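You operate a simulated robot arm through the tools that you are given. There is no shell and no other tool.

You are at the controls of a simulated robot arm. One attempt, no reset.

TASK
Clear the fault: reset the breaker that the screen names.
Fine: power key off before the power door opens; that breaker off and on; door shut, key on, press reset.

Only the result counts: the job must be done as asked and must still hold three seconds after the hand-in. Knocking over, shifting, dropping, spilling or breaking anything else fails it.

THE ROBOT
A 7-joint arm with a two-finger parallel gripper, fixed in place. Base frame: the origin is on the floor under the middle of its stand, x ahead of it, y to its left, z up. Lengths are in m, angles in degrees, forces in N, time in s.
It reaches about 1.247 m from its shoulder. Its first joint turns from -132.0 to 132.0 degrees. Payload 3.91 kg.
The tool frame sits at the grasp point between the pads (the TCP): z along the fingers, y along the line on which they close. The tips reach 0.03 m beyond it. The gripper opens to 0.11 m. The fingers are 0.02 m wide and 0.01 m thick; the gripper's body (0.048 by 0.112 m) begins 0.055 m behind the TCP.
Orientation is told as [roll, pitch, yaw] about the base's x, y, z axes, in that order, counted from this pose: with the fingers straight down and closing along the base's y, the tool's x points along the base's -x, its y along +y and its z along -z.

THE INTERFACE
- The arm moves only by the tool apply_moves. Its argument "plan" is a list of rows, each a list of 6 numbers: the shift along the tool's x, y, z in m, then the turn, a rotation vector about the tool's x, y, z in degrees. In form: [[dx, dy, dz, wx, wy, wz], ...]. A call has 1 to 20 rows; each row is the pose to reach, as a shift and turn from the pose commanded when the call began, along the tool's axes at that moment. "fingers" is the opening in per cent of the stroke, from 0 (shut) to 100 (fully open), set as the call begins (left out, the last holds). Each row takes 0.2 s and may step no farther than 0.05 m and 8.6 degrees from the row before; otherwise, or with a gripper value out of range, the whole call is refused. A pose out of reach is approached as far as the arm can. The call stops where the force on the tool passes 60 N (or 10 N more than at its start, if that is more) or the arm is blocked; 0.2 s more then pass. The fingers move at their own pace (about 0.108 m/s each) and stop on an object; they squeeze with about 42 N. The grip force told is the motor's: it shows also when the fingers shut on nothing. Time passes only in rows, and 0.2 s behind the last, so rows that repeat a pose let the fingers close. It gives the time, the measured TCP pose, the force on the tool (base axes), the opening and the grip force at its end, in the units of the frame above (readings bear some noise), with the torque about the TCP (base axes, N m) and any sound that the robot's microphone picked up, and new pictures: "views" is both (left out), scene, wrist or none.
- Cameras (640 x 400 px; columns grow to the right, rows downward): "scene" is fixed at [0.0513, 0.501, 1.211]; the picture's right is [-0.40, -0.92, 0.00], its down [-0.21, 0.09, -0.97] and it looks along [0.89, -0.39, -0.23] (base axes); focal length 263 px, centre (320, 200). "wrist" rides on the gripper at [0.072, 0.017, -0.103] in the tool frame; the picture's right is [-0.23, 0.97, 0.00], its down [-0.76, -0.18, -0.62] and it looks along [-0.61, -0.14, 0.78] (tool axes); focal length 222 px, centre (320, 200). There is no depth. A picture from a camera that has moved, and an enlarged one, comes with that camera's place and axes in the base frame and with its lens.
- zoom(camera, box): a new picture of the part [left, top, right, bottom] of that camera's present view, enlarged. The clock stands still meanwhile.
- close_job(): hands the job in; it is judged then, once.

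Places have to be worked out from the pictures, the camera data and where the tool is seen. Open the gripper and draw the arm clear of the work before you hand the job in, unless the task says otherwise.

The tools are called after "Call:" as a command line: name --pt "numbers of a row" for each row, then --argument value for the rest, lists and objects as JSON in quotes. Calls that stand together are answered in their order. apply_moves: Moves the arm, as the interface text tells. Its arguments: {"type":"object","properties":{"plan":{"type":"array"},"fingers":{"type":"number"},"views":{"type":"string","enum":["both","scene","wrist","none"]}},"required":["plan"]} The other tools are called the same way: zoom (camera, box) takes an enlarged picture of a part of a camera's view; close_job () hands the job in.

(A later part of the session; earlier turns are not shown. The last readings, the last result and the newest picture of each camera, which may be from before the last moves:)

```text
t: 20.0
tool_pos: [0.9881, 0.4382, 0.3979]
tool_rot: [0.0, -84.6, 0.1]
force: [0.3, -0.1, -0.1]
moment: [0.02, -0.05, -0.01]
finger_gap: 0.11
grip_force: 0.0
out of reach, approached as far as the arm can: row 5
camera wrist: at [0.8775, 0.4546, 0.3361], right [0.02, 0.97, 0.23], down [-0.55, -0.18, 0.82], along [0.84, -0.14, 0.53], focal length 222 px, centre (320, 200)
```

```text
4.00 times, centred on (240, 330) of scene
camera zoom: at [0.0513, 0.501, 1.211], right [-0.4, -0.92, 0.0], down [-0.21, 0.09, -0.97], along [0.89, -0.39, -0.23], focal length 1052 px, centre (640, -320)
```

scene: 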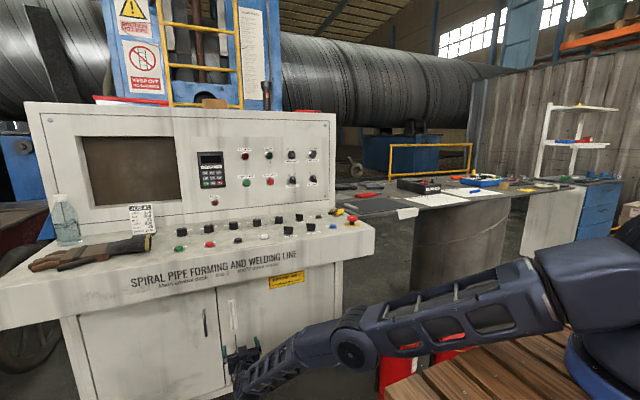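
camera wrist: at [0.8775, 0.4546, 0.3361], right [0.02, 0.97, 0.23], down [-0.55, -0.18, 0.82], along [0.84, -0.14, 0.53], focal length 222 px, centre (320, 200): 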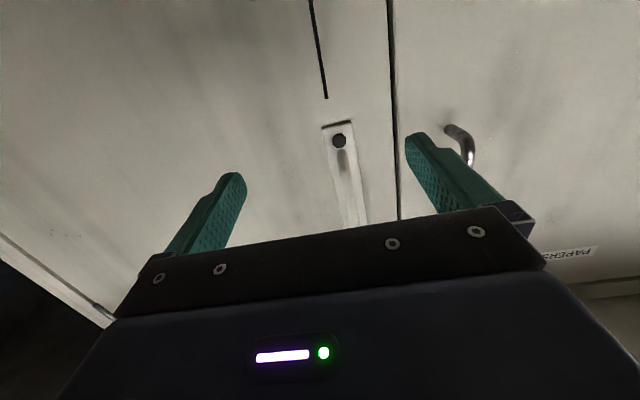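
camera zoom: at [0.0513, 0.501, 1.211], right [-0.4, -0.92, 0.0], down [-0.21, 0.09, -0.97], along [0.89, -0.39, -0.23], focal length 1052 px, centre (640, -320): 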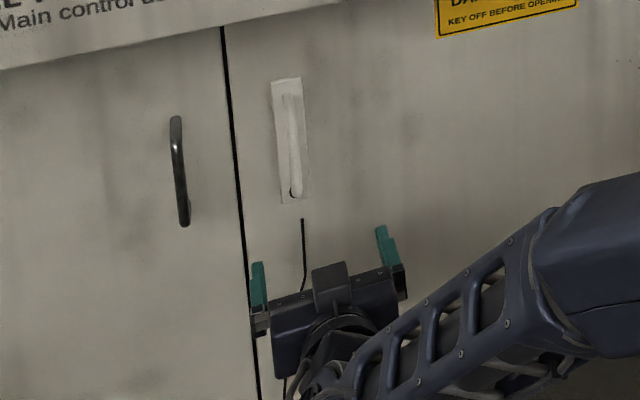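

The lever has a separate black button/hub just below its lower end. Reaching this low, level pose dropped the elbow, so I go back to the 50° pitch and will then look at the handle from its right side to see how far the lever stands out.

Call:
apply_moves --pt "-0.0195 -0.01 -0.0059 0 7 0" --pt "-0.0391 -0.02 -0.0117 0 14 0" --pt "-0.0586 -0.03 -0.0176 0 21 0" --pt "-0.0782 -0.04 -0.0234 0 28 0" --pt "-0.0977 -0.05 -0.0293 0 34.6 0" --fingers 40 --views "none"

Call:
apply_moves --pt "-0.005 -0.005 0.006 -5.75 0 -4.82" --pt "-0.01 -0.01 0.012 -11.5 0 -9.63" --pt "-0.015 -0.015 0.018 -17.25 0 -14.45" --pt "-0.02 -0.02 0.024 -23 0 -19.27" --pt "-0.025 -0.025 0.03 -28.75 0 -24.08" --pt "-0.03 -0.03 0.036 -34.5 0 -28.9" --fingers 40

Call:
zoom --camera "wrist" --box '[240, 60, 440, 220]'

```text
t: 21.2
tool_pos: [0.9675, 0.3866, 0.4978]
tool_rot: [0.0, -49.8, 0.0]
force: [0.3, 0.2, 0.0]
moment: [-0.04, -0.02, 0.02]
finger_gap: 0.044
grip_force: 0.0
```

```text
t: 22.8
tool_pos: [0.9732, 0.3921, 0.4815]
tool_rot: [2.4, -48.8, 46.5]
force: [-0.4, -0.1, 0.2]
moment: [-0.02, -0.02, -0.03]
finger_gap: 0.0442
grip_force: 0.1
stopped in row 6: the arm was blocked; the commanded pose is now the measured one
camera wrist: at [0.8775, 0.309, 0.4951], right [-0.62, 0.76, 0.2], down [0.17, -0.11, 0.98], along [0.76, 0.64, -0.06], focal length 222 px, centre (320, 200)
```

scene: 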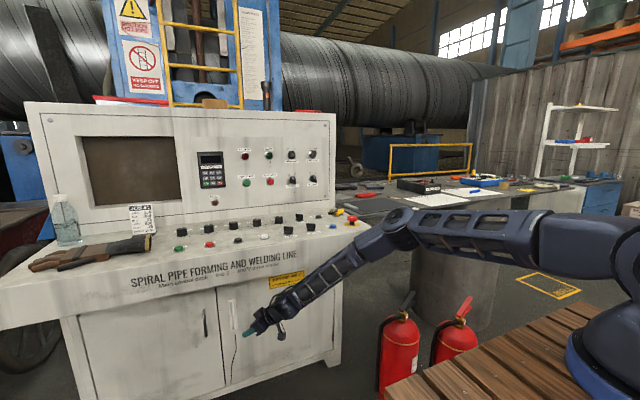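
wrist: 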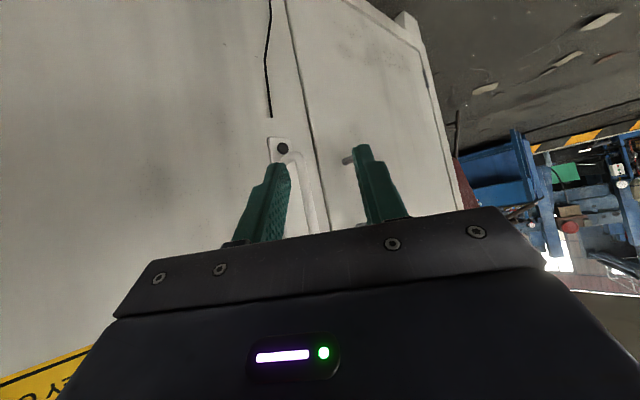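

```text
2.50 times, centred on (340, 140) of wrist
camera zoom: at [0.8775, 0.309, 0.4951], right [-0.62, 0.76, 0.2], down [0.17, -0.11, 0.98], along [0.76, 0.64, -0.06], focal length 555 px, centre (270, 350)
```

zoom: 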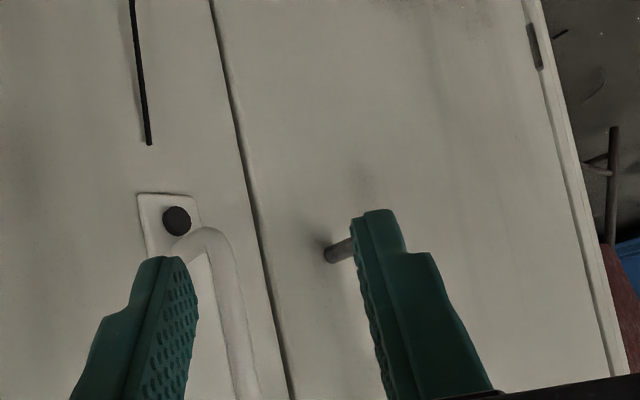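

The side view shows it is a bow pull handle (bar standing off the door) with a round black button or lock just below it. The forearm got blocked, likely against the desk's lower front edge, so I back straight off toward -x while undoing the yaw.

Call:
apply_moves --pt "0.0151 0.0242 -0.0173 0 0 0" --pt "0.0302 0.0483 -0.0345 5.83 -0.2 5.1" --pt "0.0453 0.0725 -0.0518 11.67 -0.43 10.2" --pt "0.0453 0.0725 -0.0518 17.5 -0.65 15.3" --pt "0.0453 0.0725 -0.0518 23.3 -0.87 20.4" --pt "0.0453 0.0725 -0.0518 29.2 -1.1 25.5" --pt "0.0453 0.0725 -0.0518 35 -1.3 30.6" --fingers 40

```text
t: 24.4
tool_pos: [0.8761, 0.389, 0.4835]
tool_rot: [2.5, -49.0, -0.3]
force: [0.0, 0.1, -0.3]
moment: [-0.02, -0.01, -0.02]
finger_gap: 0.044
grip_force: 0.1
out of reach, approached as far as the arm can: row 3, 4, 5
camera wrist: at [0.7503, 0.4012, 0.4977], right [0.12, 0.97, 0.2], down [0.03, -0.2, 0.98], along [0.99, -0.11, -0.06], focal length 222 px, centre (320, 200)
```

scene: 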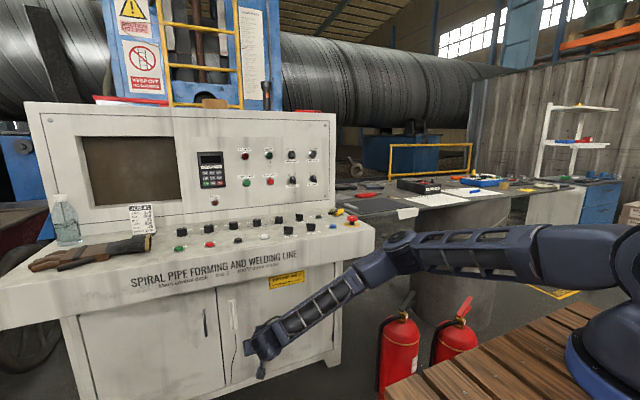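
wrist: 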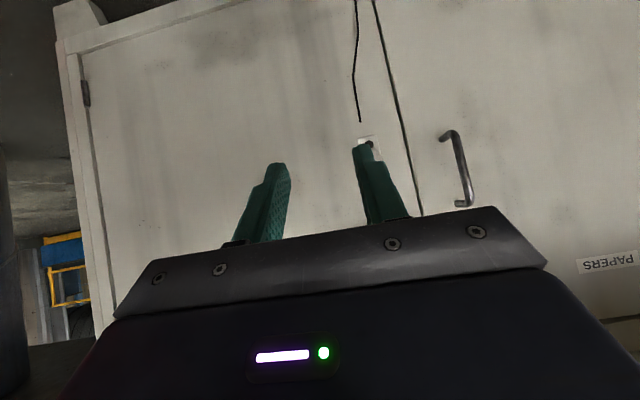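

The pull bar is vertical at about (1.068, 0.452), z from 0.425 to 0.528, standing ~4 cm off the door. I go to a pre-grasp pose in front of it with a flatter pitch (-70°) to keep the wrist below the desk's front apron.

Call:
apply_moves --pt "-0.0161 0.012 0.0141 0.5 -4.2 -0.09" --pt "-0.0323 0.024 0.0282 1.0 -8.4 -0.18" --pt "-0.0484 0.036 0.0422 1.5 -12.6 -0.28" --pt "-0.0646 0.048 0.0563 2.0 -16.8 -0.37" --pt "-0.0807 0.06 0.0704 2.5 -21 -0.46" --fingers 60

Call:
zoom --camera "wrist" --box '[220, 60, 440, 220]'

```text
t: 25.6
tool_pos: [0.9807, 0.4531, 0.5008]
tool_rot: [-0.1, -70.1, -0.2]
force: [-0.5, 0.5, -0.2]
moment: [-0.02, 0.0, 0.03]
finger_gap: 0.0659
grip_force: 0.1
camera wrist: at [0.8588, 0.4708, 0.4684], right [0.08, 0.97, 0.21], down [-0.33, -0.18, 0.93], along [0.94, -0.15, 0.3], focal length 222 px, centre (320, 200)
```

scene: 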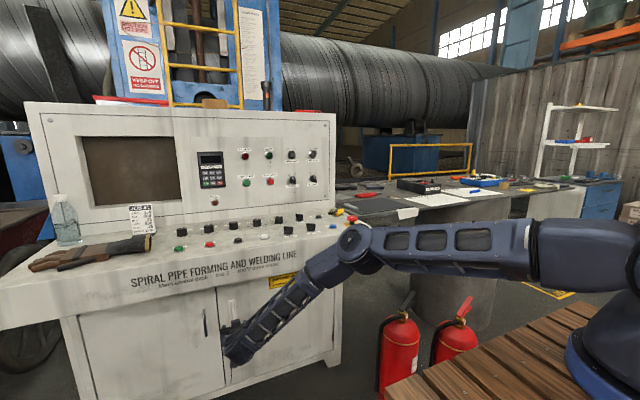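
wrist: 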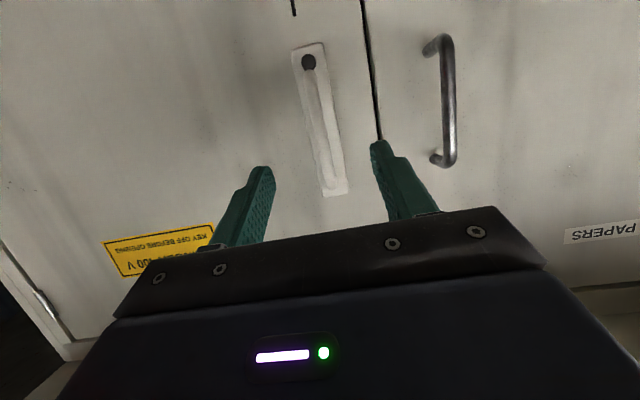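

```text
2.50 times, centred on (330, 140) of wrist
camera zoom: at [0.8588, 0.4708, 0.4684], right [0.08, 0.97, 0.21], down [-0.33, -0.18, 0.93], along [0.94, -0.15, 0.3], focal length 555 px, centre (295, 350)
```

zoom: 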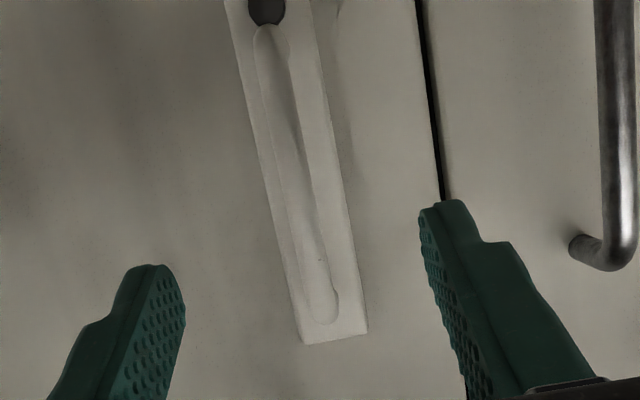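

The bar is centred between the open fingers (bar y≈0.4537, TCP y=0.453). I advance about 8.4 cm so the bar lies between the pads, tips staying ~1 cm off the plate.

Call:
apply_moves --pt "-0.0021 0.0 0.0281 0 0 0" --pt "-0.0043 0.0 0.0561 0 0 0" --pt "-0.0064 0.0 0.0842 0 0 0" --pt "-0.0064 0.0 0.0842 0 0 0" --fingers 60

Call:
zoom --camera "wrist" --box '[220, 60, 440, 220]'

```text
t: 26.6
tool_pos: [1.0603, 0.454, 0.478]
tool_rot: [-0.1, -70.0, -0.1]
force: [-0.5, 0.3, 0.7]
moment: [-0.02, 0.0, 0.01]
finger_gap: 0.0661
grip_force: 0.0
camera wrist: at [0.9385, 0.4702, 0.4457], right [0.08, 0.97, 0.21], down [-0.33, -0.18, 0.93], along [0.94, -0.14, 0.3], focal length 222 px, centre (320, 200)
```

scene: 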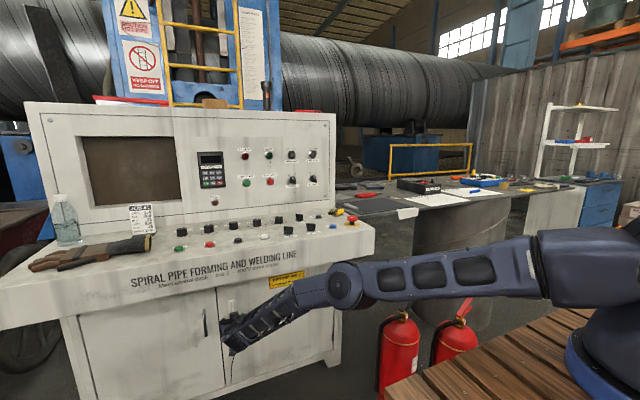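
wrist: 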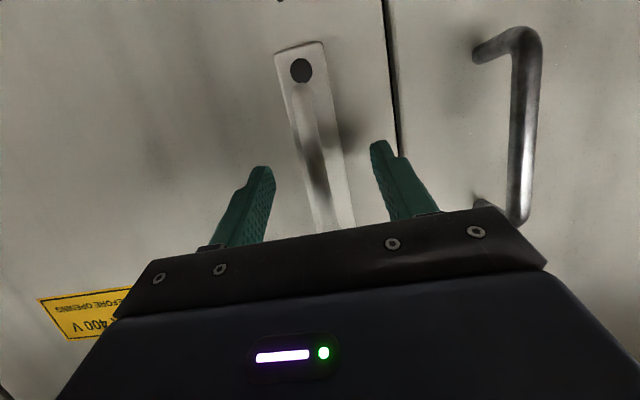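

```text
2.50 times, centred on (330, 140) of wrist
camera zoom: at [0.9385, 0.4702, 0.4457], right [0.08, 0.97, 0.21], down [-0.33, -0.18, 0.93], along [0.94, -0.14, 0.3], focal length 555 px, centre (295, 350)
```

zoom: 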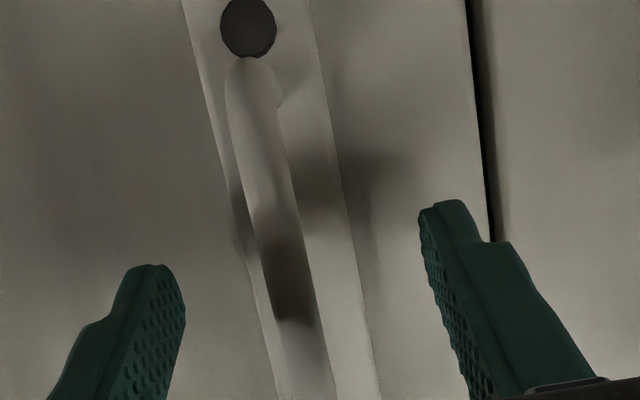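

Call:
apply_moves --pt "0 0 0 0 0 0" --pt "0 0 0 0 0 0" --pt "0 0 0 0 0 0" --pt "0 0 0 0 0 0" --fingers 0 --views "wrist"

```text
t: 27.6
tool_pos: [1.0606, 0.4534, 0.4779]
tool_rot: [-0.1, -70.1, 0.0]
force: [0.3, 0.8, -1.0]
moment: [0.1, 0.06, 0.02]
finger_gap: 0.0109
grip_force: 44.6
camera wrist: at [0.9385, 0.4701, 0.4458], right [0.08, 0.97, 0.21], down [-0.33, -0.18, 0.93], along [0.94, -0.14, 0.3], focal length 222 px, centre (320, 200)
```

wrist: 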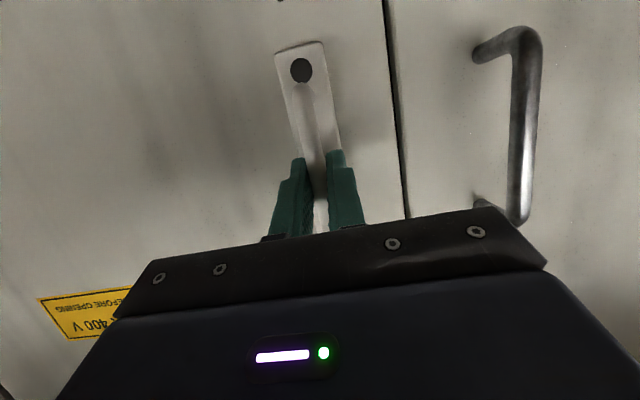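

The bar is firmly gripped (gap 10.9 mm). I pull gently 3 cm along -x to test whether the door is free.

Call:
apply_moves --pt "0.0034 0 -0.0094 0 0 0" --pt "0.0068 0 -0.0188 0 0 0" --pt "0.0103 -0.0005 -0.0282 0 0 0" --pt "0.0103 -0.0005 -0.0282 0 0 0" --fingers 0

```text
t: 28.6
tool_pos: [1.0315, 0.4497, 0.4779]
tool_rot: [-0.3, -70.0, -0.1]
force: [3.3, -15.3, -1.2]
moment: [0.0, -0.87, -0.17]
finger_gap: 0.0111
grip_force: 45.2
camera wrist: at [0.9098, 0.4674, 0.4457], right [0.08, 0.97, 0.21], down [-0.33, -0.17, 0.93], along [0.94, -0.15, 0.3], focal length 222 px, centre (320, 200)
```

scene: 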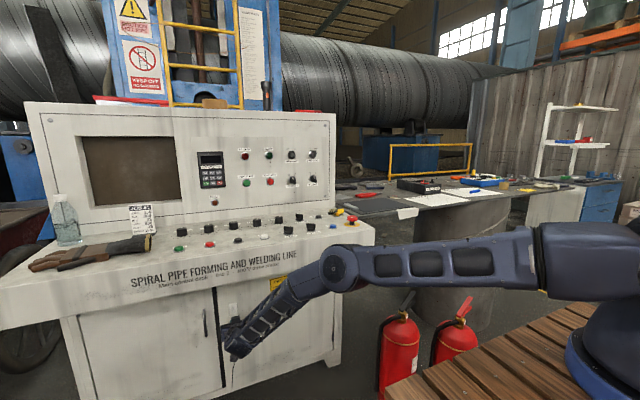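
wrist: 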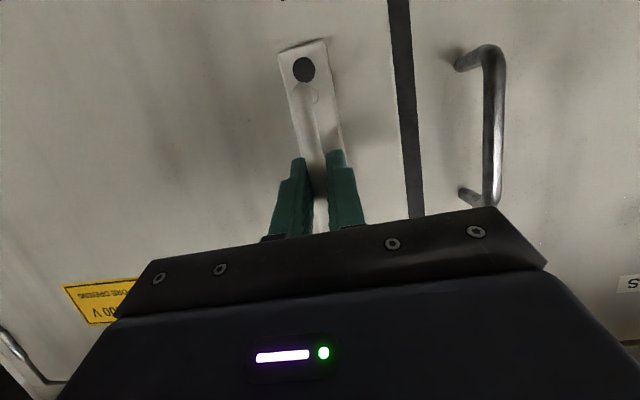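

The door is opening freely (dark gap visible). I continue along the hinge arc (hinge ≈(1.108, -0.034)) to about 30°.

Call:
apply_moves --pt "0.0066 -0.0055 -0.018 0 0 0" --pt "0.0132 -0.01 -0.0363 0 0 0" --pt "0.0188 -0.014 -0.0519 0 0 0" --pt "0.0245 -0.0188 -0.0674 0 0 0" --pt "0.03 -0.024 -0.0826 0 0 0" --pt "0.0356 -0.0298 -0.0978 0 0 0" --pt "0.041 -0.036 -0.1127 0 0 0" --pt "0.0464 -0.043 -0.1275 0 0 0" --pt "0.053 -0.0525 -0.1453 0 0 0" --pt "0.0593 -0.0625 -0.1631 0 0 0" --pt "0.0656 -0.0735 -0.1801 0 0 0" --pt "0.0717 -0.0854 -0.1971 0 0 0" --fingers 0

```text
t: 30.4
tool_pos: [0.8932, 0.4101, 0.4784]
tool_rot: [0.2, -70.0, -0.3]
force: [-0.1, 1.0, 5.0]
moment: [-0.67, 0.3, 0.05]
finger_gap: 0.0107
grip_force: 45.4
stopped in row 9: the force on the tool passed its limit at 62 N (the readings are from after the stop); the commanded pose is now the measured one
camera wrist: at [0.7716, 0.4269, 0.4458], right [0.08, 0.97, 0.21], down [-0.33, -0.18, 0.93], along [0.94, -0.14, 0.3], focal length 222 px, centre (320, 200)
```

scene: 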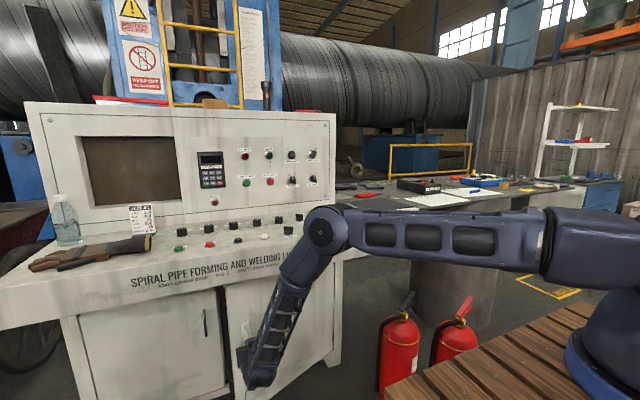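
wrist: 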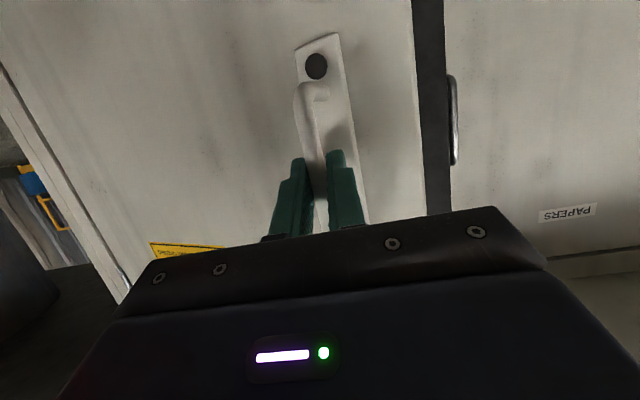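

The door is at about 20° and follows the predicted arc; the stop was a brief force peak. I continue slower to about 42°.

Call:
apply_moves --pt "0.0061 -0.0088 -0.0167 0 0 0" --pt "0.0122 -0.0185 -0.0335 0 0 0" --pt "0.0185 -0.0297 -0.0507 0 0 0" --pt "0.0246 -0.0414 -0.0675 0 0 0" --pt "0.0305 -0.054 -0.0837 0 0 0" --pt "0.0362 -0.0671 -0.0995 0 0 0" --pt "0.0417 -0.0812 -0.1146 0 0 0" --pt "0.047 -0.0959 -0.1292 0 0 0" --pt "0.049 -0.1022 -0.1347 0 0 0" --fingers 0

```text
t: 32.5
tool_pos: [0.75, 0.3099, 0.4782]
tool_rot: [0.5, -70.1, -0.4]
force: [-14.9, 15.0, 15.1]
moment: [-0.9, 0.19, 0.13]
finger_gap: 0.0106
grip_force: 44.7
camera wrist: at [0.6275, 0.3262, 0.4458], right [0.08, 0.97, 0.22], down [-0.33, -0.18, 0.93], along [0.94, -0.14, 0.3], focal length 222 px, centre (320, 200)
```

scene: 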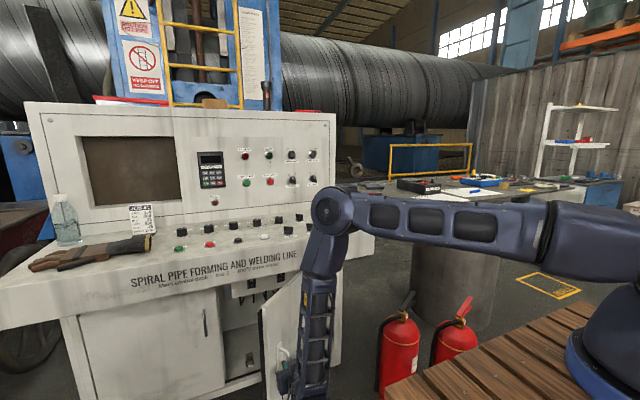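
wrist: 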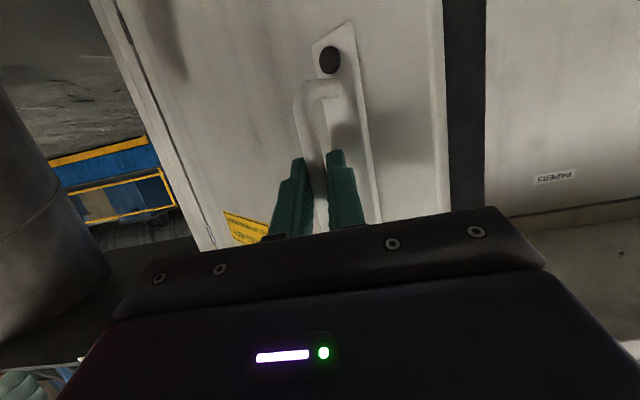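

The door stands at about 41°, and the interior is starting to show. I release the bar and back straight out, then look inside with the scene camera.

Call:
apply_moves --pt "0 0 0 0 0 0" --pt "0 0 0 0 0 0" --pt "0.01 0 -0.03 0 0 0" --pt "0.02 0 -0.06 0 0 0" --pt "0.03 0 -0.09 0 0 0" --fingers 60

Call:
zoom --camera "scene" --box '[200, 260, 340, 400]'

```text
t: 33.6
tool_pos: [0.6563, 0.3066, 0.4796]
tool_rot: [0.2, -70.0, -0.2]
force: [0.4, -0.6, -0.6]
moment: [0.05, 0.02, 0.01]
finger_gap: 0.0658
grip_force: 0.1
camera wrist: at [0.534, 0.3237, 0.4474], right [0.08, 0.97, 0.21], down [-0.32, -0.18, 0.93], along [0.94, -0.14, 0.3], focal length 222 px, centre (320, 200)
```

scene: 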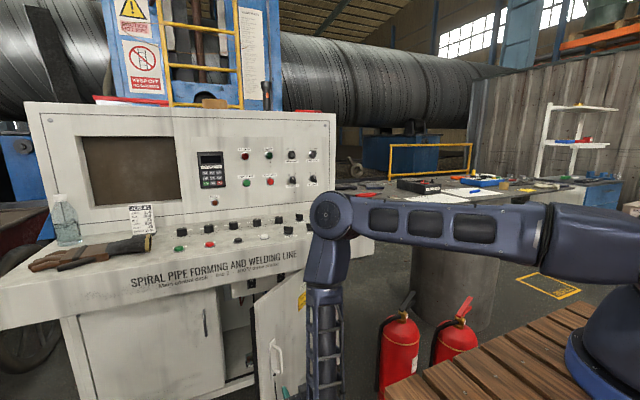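
wrist: 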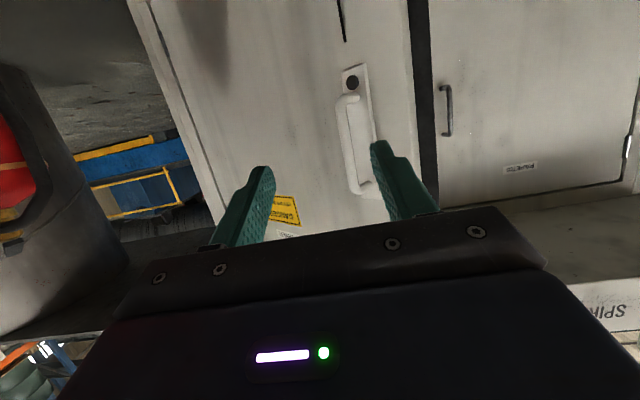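

```text
2.86 times, centred on (270, 330) of scene
camera zoom: at [0.0513, 0.501, 1.211], right [-0.4, -0.92, 0.0], down [-0.21, 0.09, -0.97], along [0.89, -0.39, -0.23], focal length 751 px, centre (463, -171)
```

zoom: 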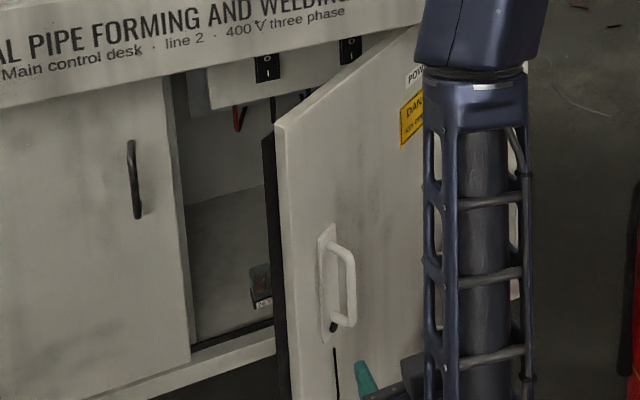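

The door rests at ~41° by itself; the breakers hang at the top of the compartment, and there are loose items on its floor to stay clear of. I close the fingers, swing left around the door's free edge (≈(0.76, 0.38)), and enter on its inner side.

Call:
apply_moves --pt "0.0014 0.04 -0.0038 0 0 0" --pt "0.0027 0.08 -0.0075 0 0 0" --pt "0.0041 0.12 -0.0113 0 0 0" --pt "0.0054 0.16 -0.015 0 0 0" --pt "0.0068 0.2 -0.0188 0 0 0" --pt "-0.0103 0.2 0.0282 3.76 0 1.37" --pt "-0.0274 0.2 0.0752 7.52 0 2.74" --pt "-0.0445 0.2 0.1222 11.28 0 4.1" --pt "-0.0616 0.2 0.1692 15.04 0 5.47" --pt "-0.0787 0.2 0.2162 18.8 0 6.84" --fingers 0

Call:
zoom --camera "wrist" --box '[100, 0, 500, 240]'

```text
t: 35.9
tool_pos: [0.8835, 0.5065, 0.48]
tool_rot: [0.3, -69.9, -20.3]
force: [0.1, -0.2, -0.2]
moment: [0.01, 0.0, -0.01]
finger_gap: 0.0002
grip_force: 37.4
camera wrist: at [0.7757, 0.5638, 0.4478], right [0.41, 0.89, 0.22], down [-0.37, -0.06, 0.93], along [0.84, -0.46, 0.3], focal length 222 px, centre (320, 200)
```

scene: 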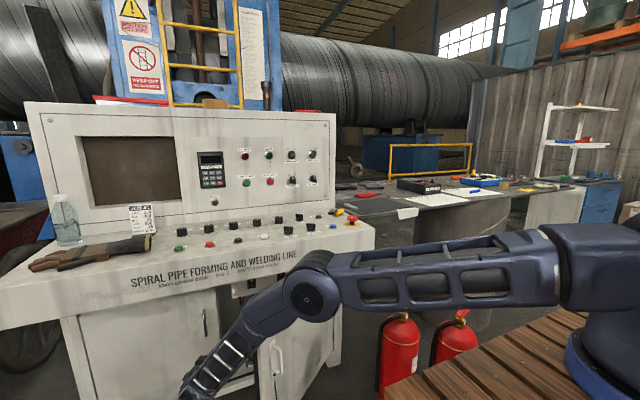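
wrist: 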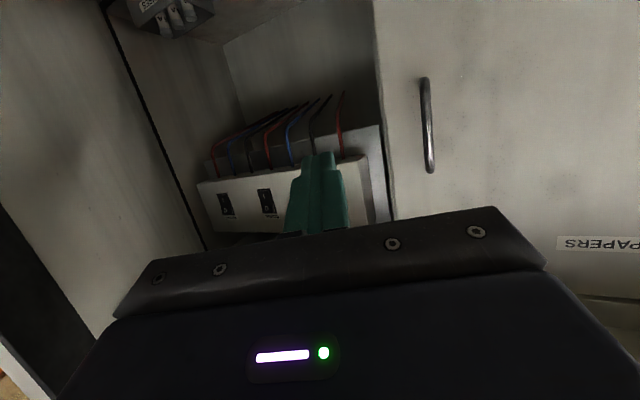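

```text
1.60 times, centred on (300, 120) of wrist
camera zoom: at [0.7757, 0.5638, 0.4478], right [0.41, 0.89, 0.22], down [-0.37, -0.06, 0.93], along [0.84, -0.46, 0.3], focal length 355 px, centre (352, 328)
```

zoom: 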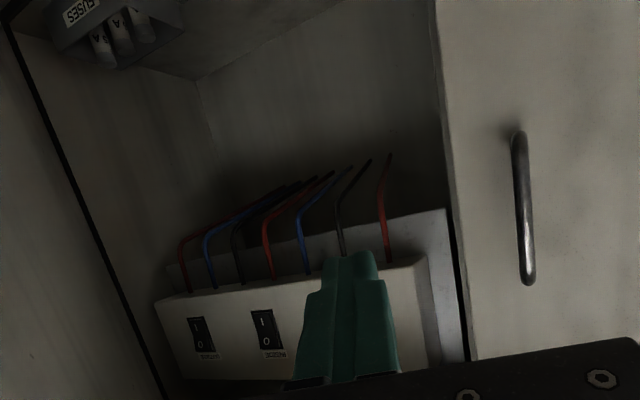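

The breaker box is visible inside: a white box with rocker breakers (labels OUTSIDE, INSIDE, others hidden), wires hanging below it. To open the door wide I'd rather push it from above with the fingers pointing down in front of the desk edge, so I retreat and re-orient.

Call:
apply_moves --pt "0.0141 -0.015 -0.0389 0 0 0" --pt "0.0283 -0.0301 -0.0777 -4.7 0 -1.7" --pt "0.0424 -0.0451 -0.1166 -9.4 0 -3.4" --pt "0.0566 -0.0602 -0.1554 -14.1 0 -5.1" --pt "0.0707 -0.0752 -0.1943 -18.8 0 -6.84" --fingers 0 --views "none"

Call:
apply_moves --pt "-0.0469 -0.0043 -0.0049 0 6.4 0" --pt "-0.0938 -0.0086 -0.0098 0 12.8 0" --pt "-0.1407 -0.0129 -0.0147 0 19.2 0" --pt "-0.1875 -0.0171 -0.0195 0 25.7 0" --pt "-0.2344 -0.0214 -0.0244 0 32.1 0" --pt "-0.2813 -0.0257 -0.0293 0 38.6 0" --pt "-0.3282 -0.03 -0.0342 0 45 0" --fingers 0

```text
t: 37.0
tool_pos: [0.6668, 0.5091, 0.4813]
tool_rot: [0.3, -70.0, -0.3]
force: [-0.7, 0.2, -0.7]
moment: [0.03, -0.04, -0.04]
finger_gap: 0.0
grip_force: 37.6
```

```text
t: 38.6
tool_pos: [0.7451, 0.4807, 0.7991]
tool_rot: [0.2, -25.0, 0.0]
force: [0.1, 0.8, 0.3]
moment: [-0.03, 0.0, 0.0]
finger_gap: 0.0
grip_force: 37.7
camera wrist: at [0.6348, 0.4967, 0.862], right [0.2, 0.97, 0.1], down [0.43, -0.18, 0.89], along [0.88, -0.14, -0.45], focal length 222 px, centre (320, 200)
```

scene: 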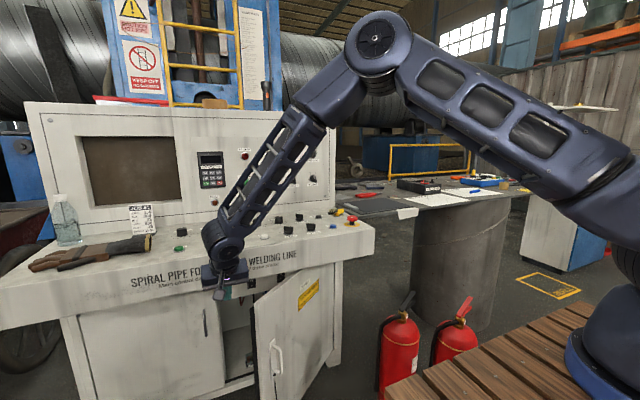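
wrist: 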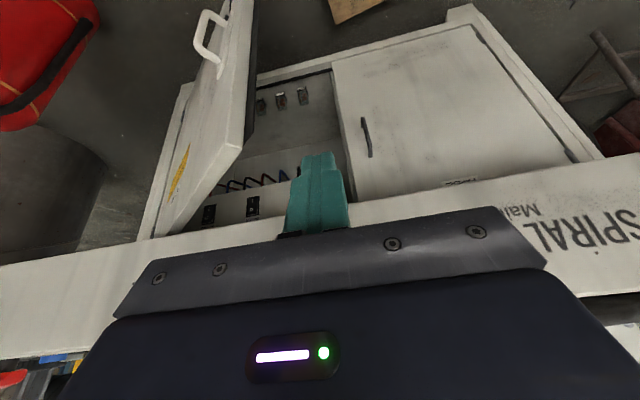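

Call:
zoom --camera "wrist" --box '[140, 0, 400, 240]'

Call:
zoom --camera "scene" --box '[190, 230, 350, 400]'

```text
1.67 times, centred on (270, 120) of wrist
camera zoom: at [0.6348, 0.4967, 0.862], right [0.2, 0.97, 0.1], down [0.43, -0.18, 0.89], along [0.88, -0.14, -0.45], focal length 370 px, centre (403, 333)
```

zoom: 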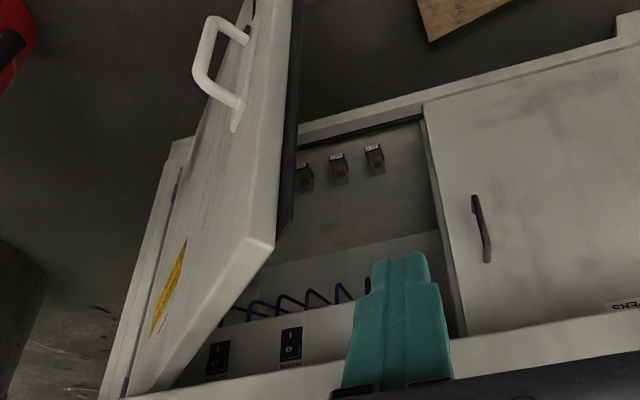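

```text
2.35 times, centred on (270, 315) of scene
camera zoom: at [0.0513, 0.501, 1.211], right [-0.4, -0.92, 0.0], down [-0.21, 0.09, -0.97], along [0.89, -0.39, -0.23], focal length 619 px, centre (438, -71)
```

zoom: 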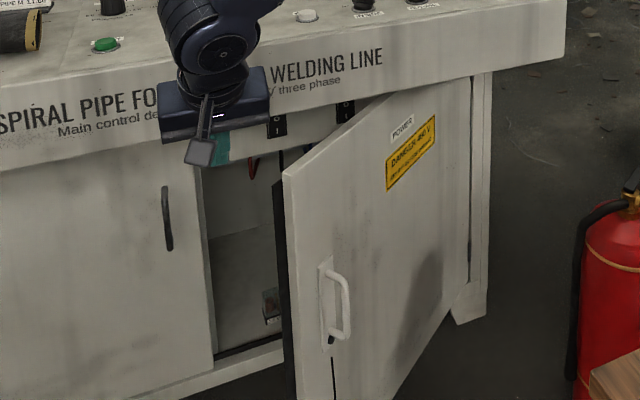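

The door's top free corner triangulates to (0.785, 0.402, 0.713), i.e. about 37° open. I lower the closed fingers behind it (inner side) at about (0.815, 0.495, 0.69), in front of the desk edge and above nothing else.

Call:
apply_moves --pt "-0.0043 0.0036 0.0321 0 0 0" --pt "-0.0087 0.0073 0.0642 0 0 0" --pt "-0.013 0.011 0.0963 0 0 0" --pt "-0.0173 0.0145 0.1284 0 0 0" --pt "-0.0173 0.0145 0.1284 0 0 0" --fingers 0

```text
t: 39.9
tool_pos: [0.8158, 0.4915, 0.6907]
tool_rot: [0.1, -25.1, 0.0]
force: [-0.8, -0.3, -0.6]
moment: [0.0, -0.02, 0.03]
finger_gap: 0.0002
grip_force: 37.6
camera wrist: at [0.7067, 0.5082, 0.7548], right [0.21, 0.97, 0.1], down [0.43, -0.18, 0.89], along [0.88, -0.14, -0.45], focal length 222 px, centre (320, 200)
```

scene: 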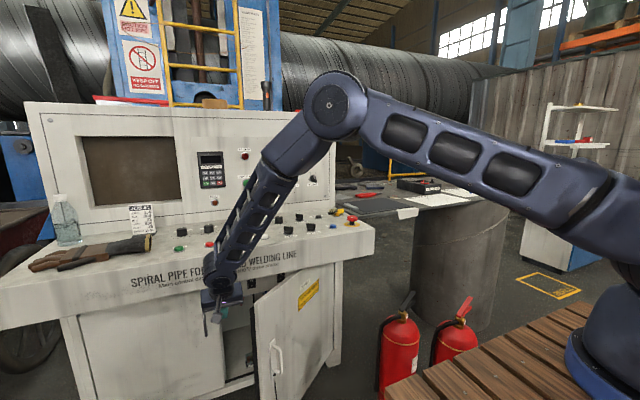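
wrist: 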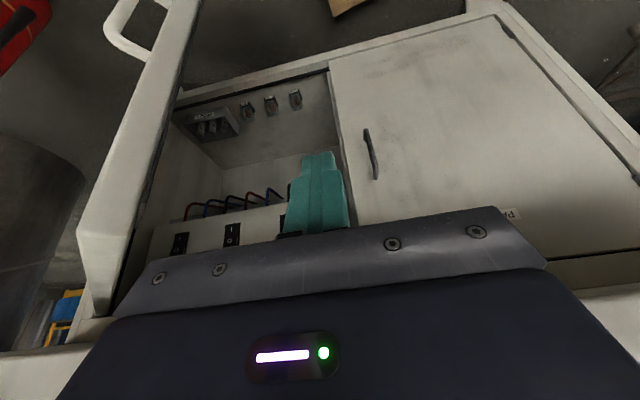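

The fingers are on the door's inner side. I sweep slowly toward -y to push the door wide.

Call:
apply_moves --pt "0 -0.025 0 0 0 0" --pt "0 -0.05 0 0 0 0" --pt "0 -0.075 0 0 0 0" --pt "0 -0.1 0 0 0 0" --pt "0 -0.125 0 0 0 0" --pt "0 -0.15 0 0 0 0" --pt "0 -0.175 0 0 0 0" --pt "0 -0.2 0 0 0 0" --pt "0 -0.225 0 0 0 0" --pt "0 -0.25 0 0 0 0" --pt "0 -0.275 0 0 0 0" --pt "0 -0.3 0 0 0 0" --pt "0 -0.325 0 0 0 0" --pt "0 -0.35 0 0 0 0" --fingers 0

```text
t: 42.9
tool_pos: [0.8147, 0.1428, 0.6901]
tool_rot: [0.1, -25.0, 0.2]
force: [1.0, 0.5, -0.5]
moment: [-0.04, -0.01, -0.01]
finger_gap: 0.0001
grip_force: 38.0
camera wrist: at [0.7051, 0.1593, 0.7543], right [0.2, 0.97, 0.1], down [0.43, -0.18, 0.89], along [0.88, -0.14, -0.45], focal length 222 px, centre (320, 200)
```

scene: 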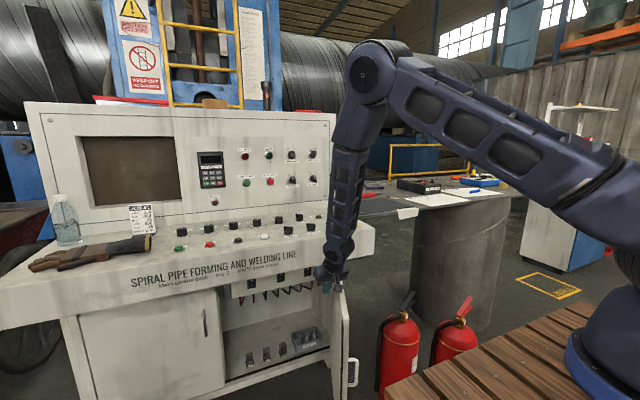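
wrist: 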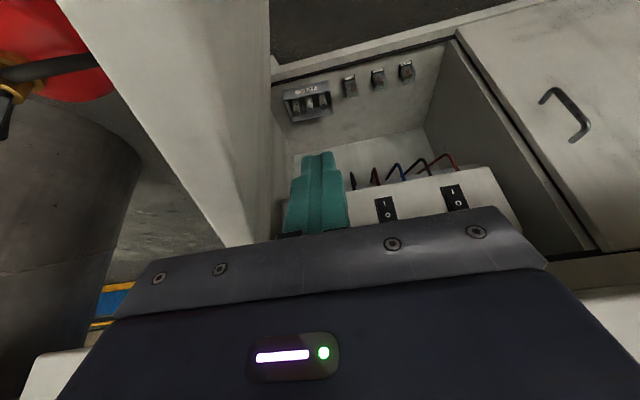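

The door is near 60° now and moves freely. I push on another 15 cm to bring it to about 90°, staying clear of the extinguisher at about (0.83, -0.24).

Call:
apply_moves --pt "0 -0.02 0 0 0 0" --pt "0 -0.04 0 0 0 0" --pt "0 -0.06 0 0 0 0" --pt "0 -0.08 0 0 0 0" --pt "0 -0.1 0 0 0 0" --pt "0 -0.115 0 0 0 0" --pt "0 -0.13 0 0 0 0" --pt "0 -0.145 0 0 0 0" --pt "0 -0.155 0 0 0 0" --fingers 0

Call:
zoom --camera "scene" --box '[210, 270, 370, 400]'

```text
t: 44.9
tool_pos: [0.8169, -0.0126, 0.6903]
tool_rot: [0.1, -24.9, 0.0]
force: [0.5, 0.3, -0.9]
moment: [0.0, -0.01, -0.02]
finger_gap: 0.0
grip_force: 38.0
camera wrist: at [0.7065, 0.0042, 0.754], right [0.21, 0.97, 0.1], down [0.43, -0.18, 0.89], along [0.88, -0.14, -0.45], focal length 222 px, centre (320, 200)
```

scene: 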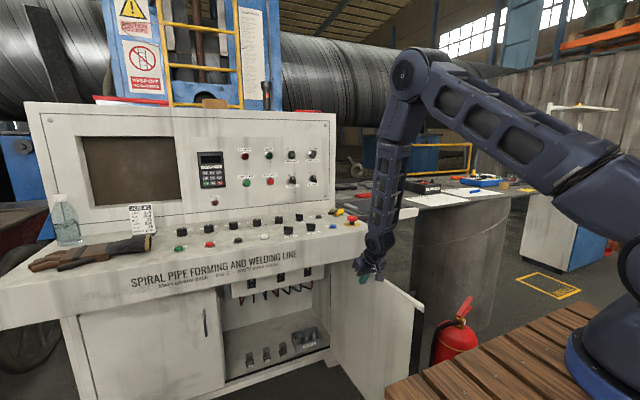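
wrist: 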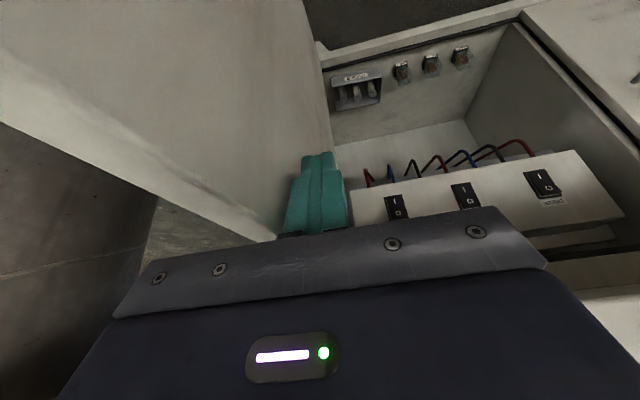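

```text
3.08 times, centred on (290, 335) of scene
camera zoom: at [0.0513, 0.501, 1.211], right [-0.4, -0.92, 0.0], down [-0.21, 0.09, -0.97], along [0.89, -0.39, -0.23], focal length 809 px, centre (412, -215)
```

zoom: 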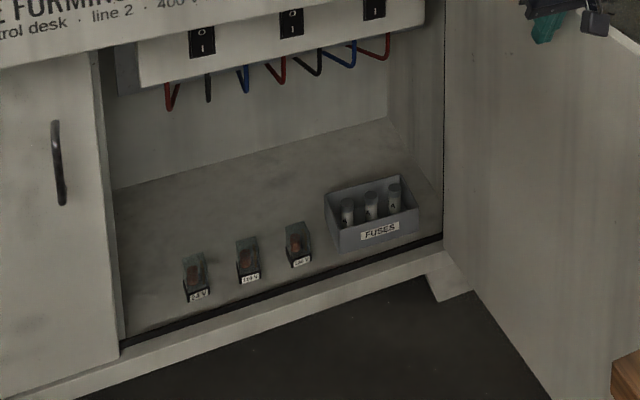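

The door is open to about 90°. I zoom the wrist view to read the breaker labels.

Call:
zoom --camera "wrist" --box '[350, 120, 640, 260]'

Call:
zoom --camera "wrist" --box '[510, 150, 590, 220]'

```text
2.21 times, centred on (495, 190) of wrist
camera zoom: at [0.7065, 0.0042, 0.754], right [0.21, 0.97, 0.1], down [0.43, -0.18, 0.89], along [0.88, -0.14, -0.45], focal length 490 px, centre (-66, 222)
```

zoom: 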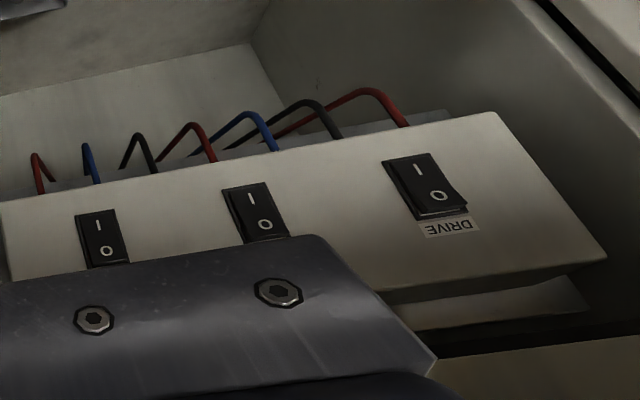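

```text
5.71 times, centred on (550, 185) of wrist
camera zoom: at [0.7065, 0.0042, 0.754], right [0.21, 0.97, 0.1], down [0.43, -0.18, 0.89], along [0.88, -0.14, -0.45], focal length 1269 px, centre (-994, 286)
```

zoom: 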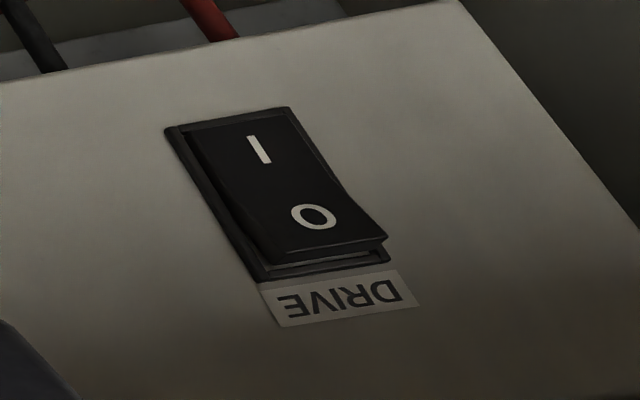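

The DRIVE breaker is the leftmost rocker: O (top) at about (1.142, 0.357, 0.592), I (bottom) at about (1.145, 0.357, 0.5635), currently with I pressed. I pull away from the door and re-orient the tool level in front of the compartment.

Call:
apply_moves --pt "0.0 0.04 0.0 0 0 0" --pt "0.0168 0.08 -0.0078 0 0 0" --pt "0.0336 0.12 -0.0157 0 0 0" --pt "0.0505 0.16 -0.0235 0 0 0" --pt "0.0673 0.2 -0.0314 0 0 0" --pt "0.0841 0.24 -0.0392 0 0 0" --pt "0.101 0.285 -0.047 0 0 0" --pt "0.1178 0.33 -0.0549 0 0 0" --fingers 0 --views "none"

Call:
apply_moves --pt "0.0048 0 0.0102 0 -7.5 0" --pt "0.0095 0 0.0204 0 -15 0" --pt "0.0143 0 0.0306 0 -22.5 0" --pt "0.019 0 0.0408 0 -30 0" --pt "0.0238 0 0.051 0 -37.5 0" --pt "0.0285 0 0.0612 0 -45 0" --pt "0.0333 0 0.0714 0 -52.5 0" --pt "0.038 0 0.0816 0 -60 0" --fingers 0

```text
t: 46.6
tool_pos: [0.6862, 0.3167, 0.6919]
tool_rot: [0.1, -25.0, -0.2]
force: [0.1, -0.7, -0.2]
moment: [0.06, 0.06, 0.01]
finger_gap: 0.0
grip_force: 37.5
```

```text
t: 48.5
tool_pos: [0.6848, 0.3178, 0.6032]
tool_rot: [1.4, -85.2, -1.5]
force: [-0.3, -0.9, -0.2]
moment: [-0.03, 0.02, -0.03]
finger_gap: 0.0
grip_force: 38.0
camera wrist: at [0.5749, 0.3346, 0.5388], right [0.02, 0.97, 0.23], down [-0.56, -0.18, 0.81], along [0.83, -0.14, 0.54], focal length 222 px, centre (320, 200)
```

scene: 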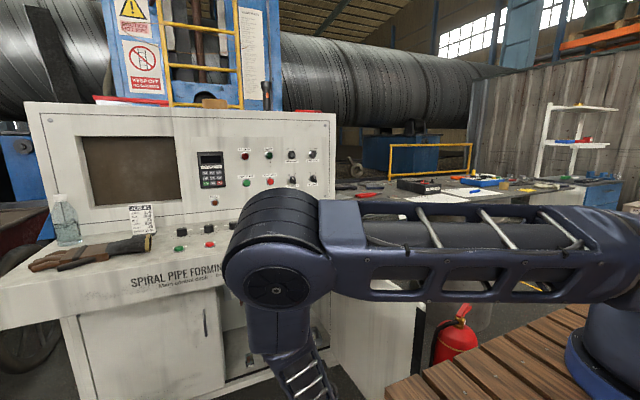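
wrist: 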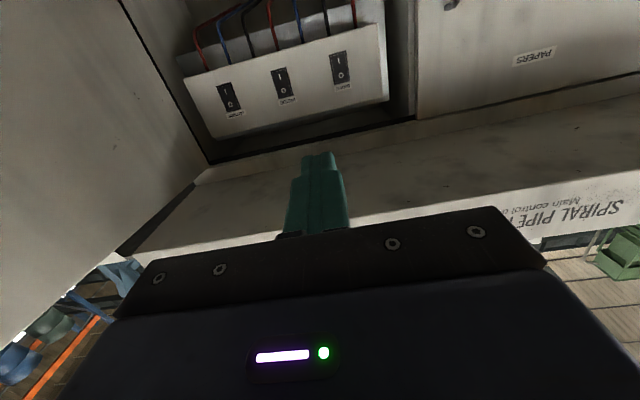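

Call:
zoom --camera "wrist" --box '[190, 20, 400, 160]'

Call:
zoom --camera "wrist" --box '[310, 40, 370, 100]'

```text
2.86 times, centred on (295, 90) of wrist
camera zoom: at [0.5749, 0.3346, 0.5388], right [0.02, 0.97, 0.23], down [-0.56, -0.18, 0.81], along [0.83, -0.14, 0.54], focal length 635 px, centre (391, 514)
```

zoom: 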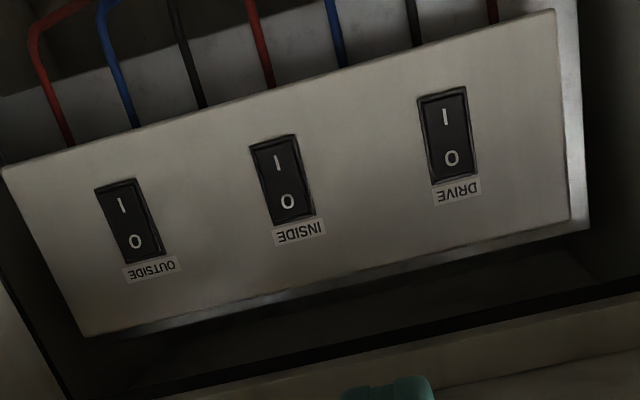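

```text
6.67 times, centred on (340, 70) of wrist
camera zoom: at [0.5749, 0.3346, 0.5388], right [0.02, 0.97, 0.23], down [-0.56, -0.18, 0.81], along [0.83, -0.14, 0.54], focal length 1481 px, centre (187, 1067)
```

zoom: 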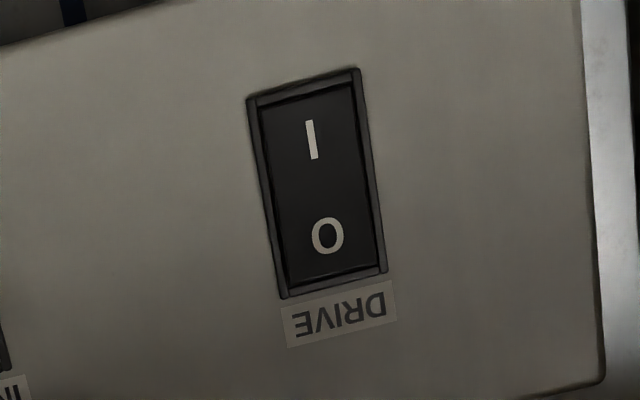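

Labels read OUTSIDE, INSIDE, DRIVE; DRIVE's O is at y≈0.359, z≈0.592 and I at z≈0.564. I advance level to x≈0.95 and check the clearance under the desk before pressing.

Call:
apply_moves --pt "-0.0027 0.005 0.0441 0 0 0" --pt "-0.0054 0.01 0.0882 0 0 0" --pt "-0.0081 0.015 0.1323 0 0 0" --pt "-0.0108 0.02 0.1764 0 0 0" --pt "-0.0135 0.025 0.2205 0 0 0" --pt "-0.0162 0.03 0.2646 0 0 0" --fingers 0

Call:
zoom --camera "scene" --box '[190, 220, 390, 400]'

```text
t: 49.9
tool_pos: [0.9488, 0.3474, 0.5935]
tool_rot: [0.9, -85.0, -0.8]
force: [0.5, -0.7, -0.3]
moment: [-0.01, 0.01, -0.02]
finger_gap: 0.0
grip_force: 37.5
camera wrist: at [0.8385, 0.3636, 0.5314], right [0.02, 0.97, 0.23], down [-0.55, -0.18, 0.81], along [0.83, -0.14, 0.54], focal length 222 px, centre (320, 200)
```

scene: 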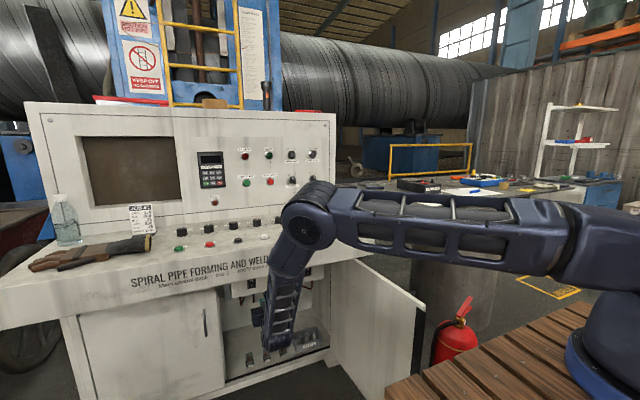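
wrist: 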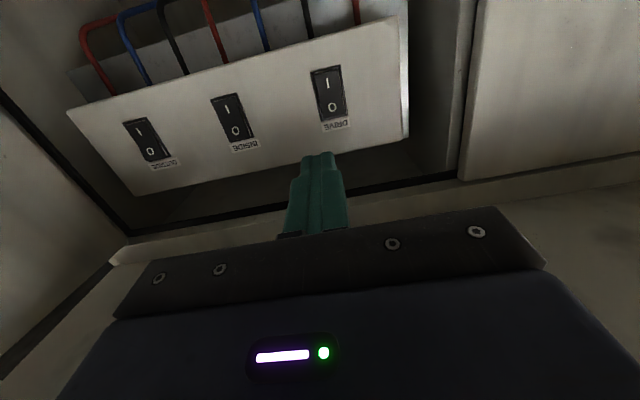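

```text
2.22 times, centred on (290, 310) of scene
camera zoom: at [0.0513, 0.501, 1.211], right [-0.4, -0.92, 0.0], down [-0.21, 0.09, -0.97], along [0.89, -0.39, -0.23], focal length 584 px, centre (387, -44)
```

zoom: 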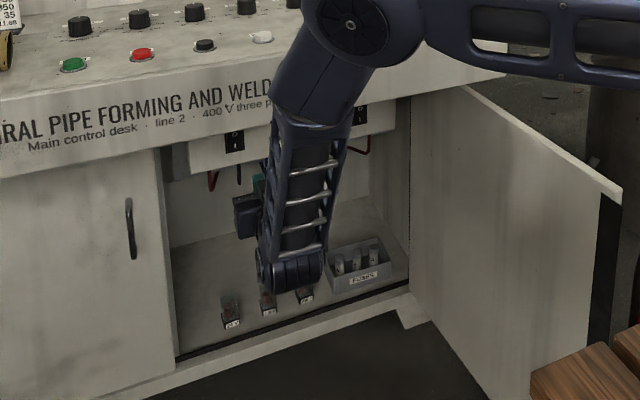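

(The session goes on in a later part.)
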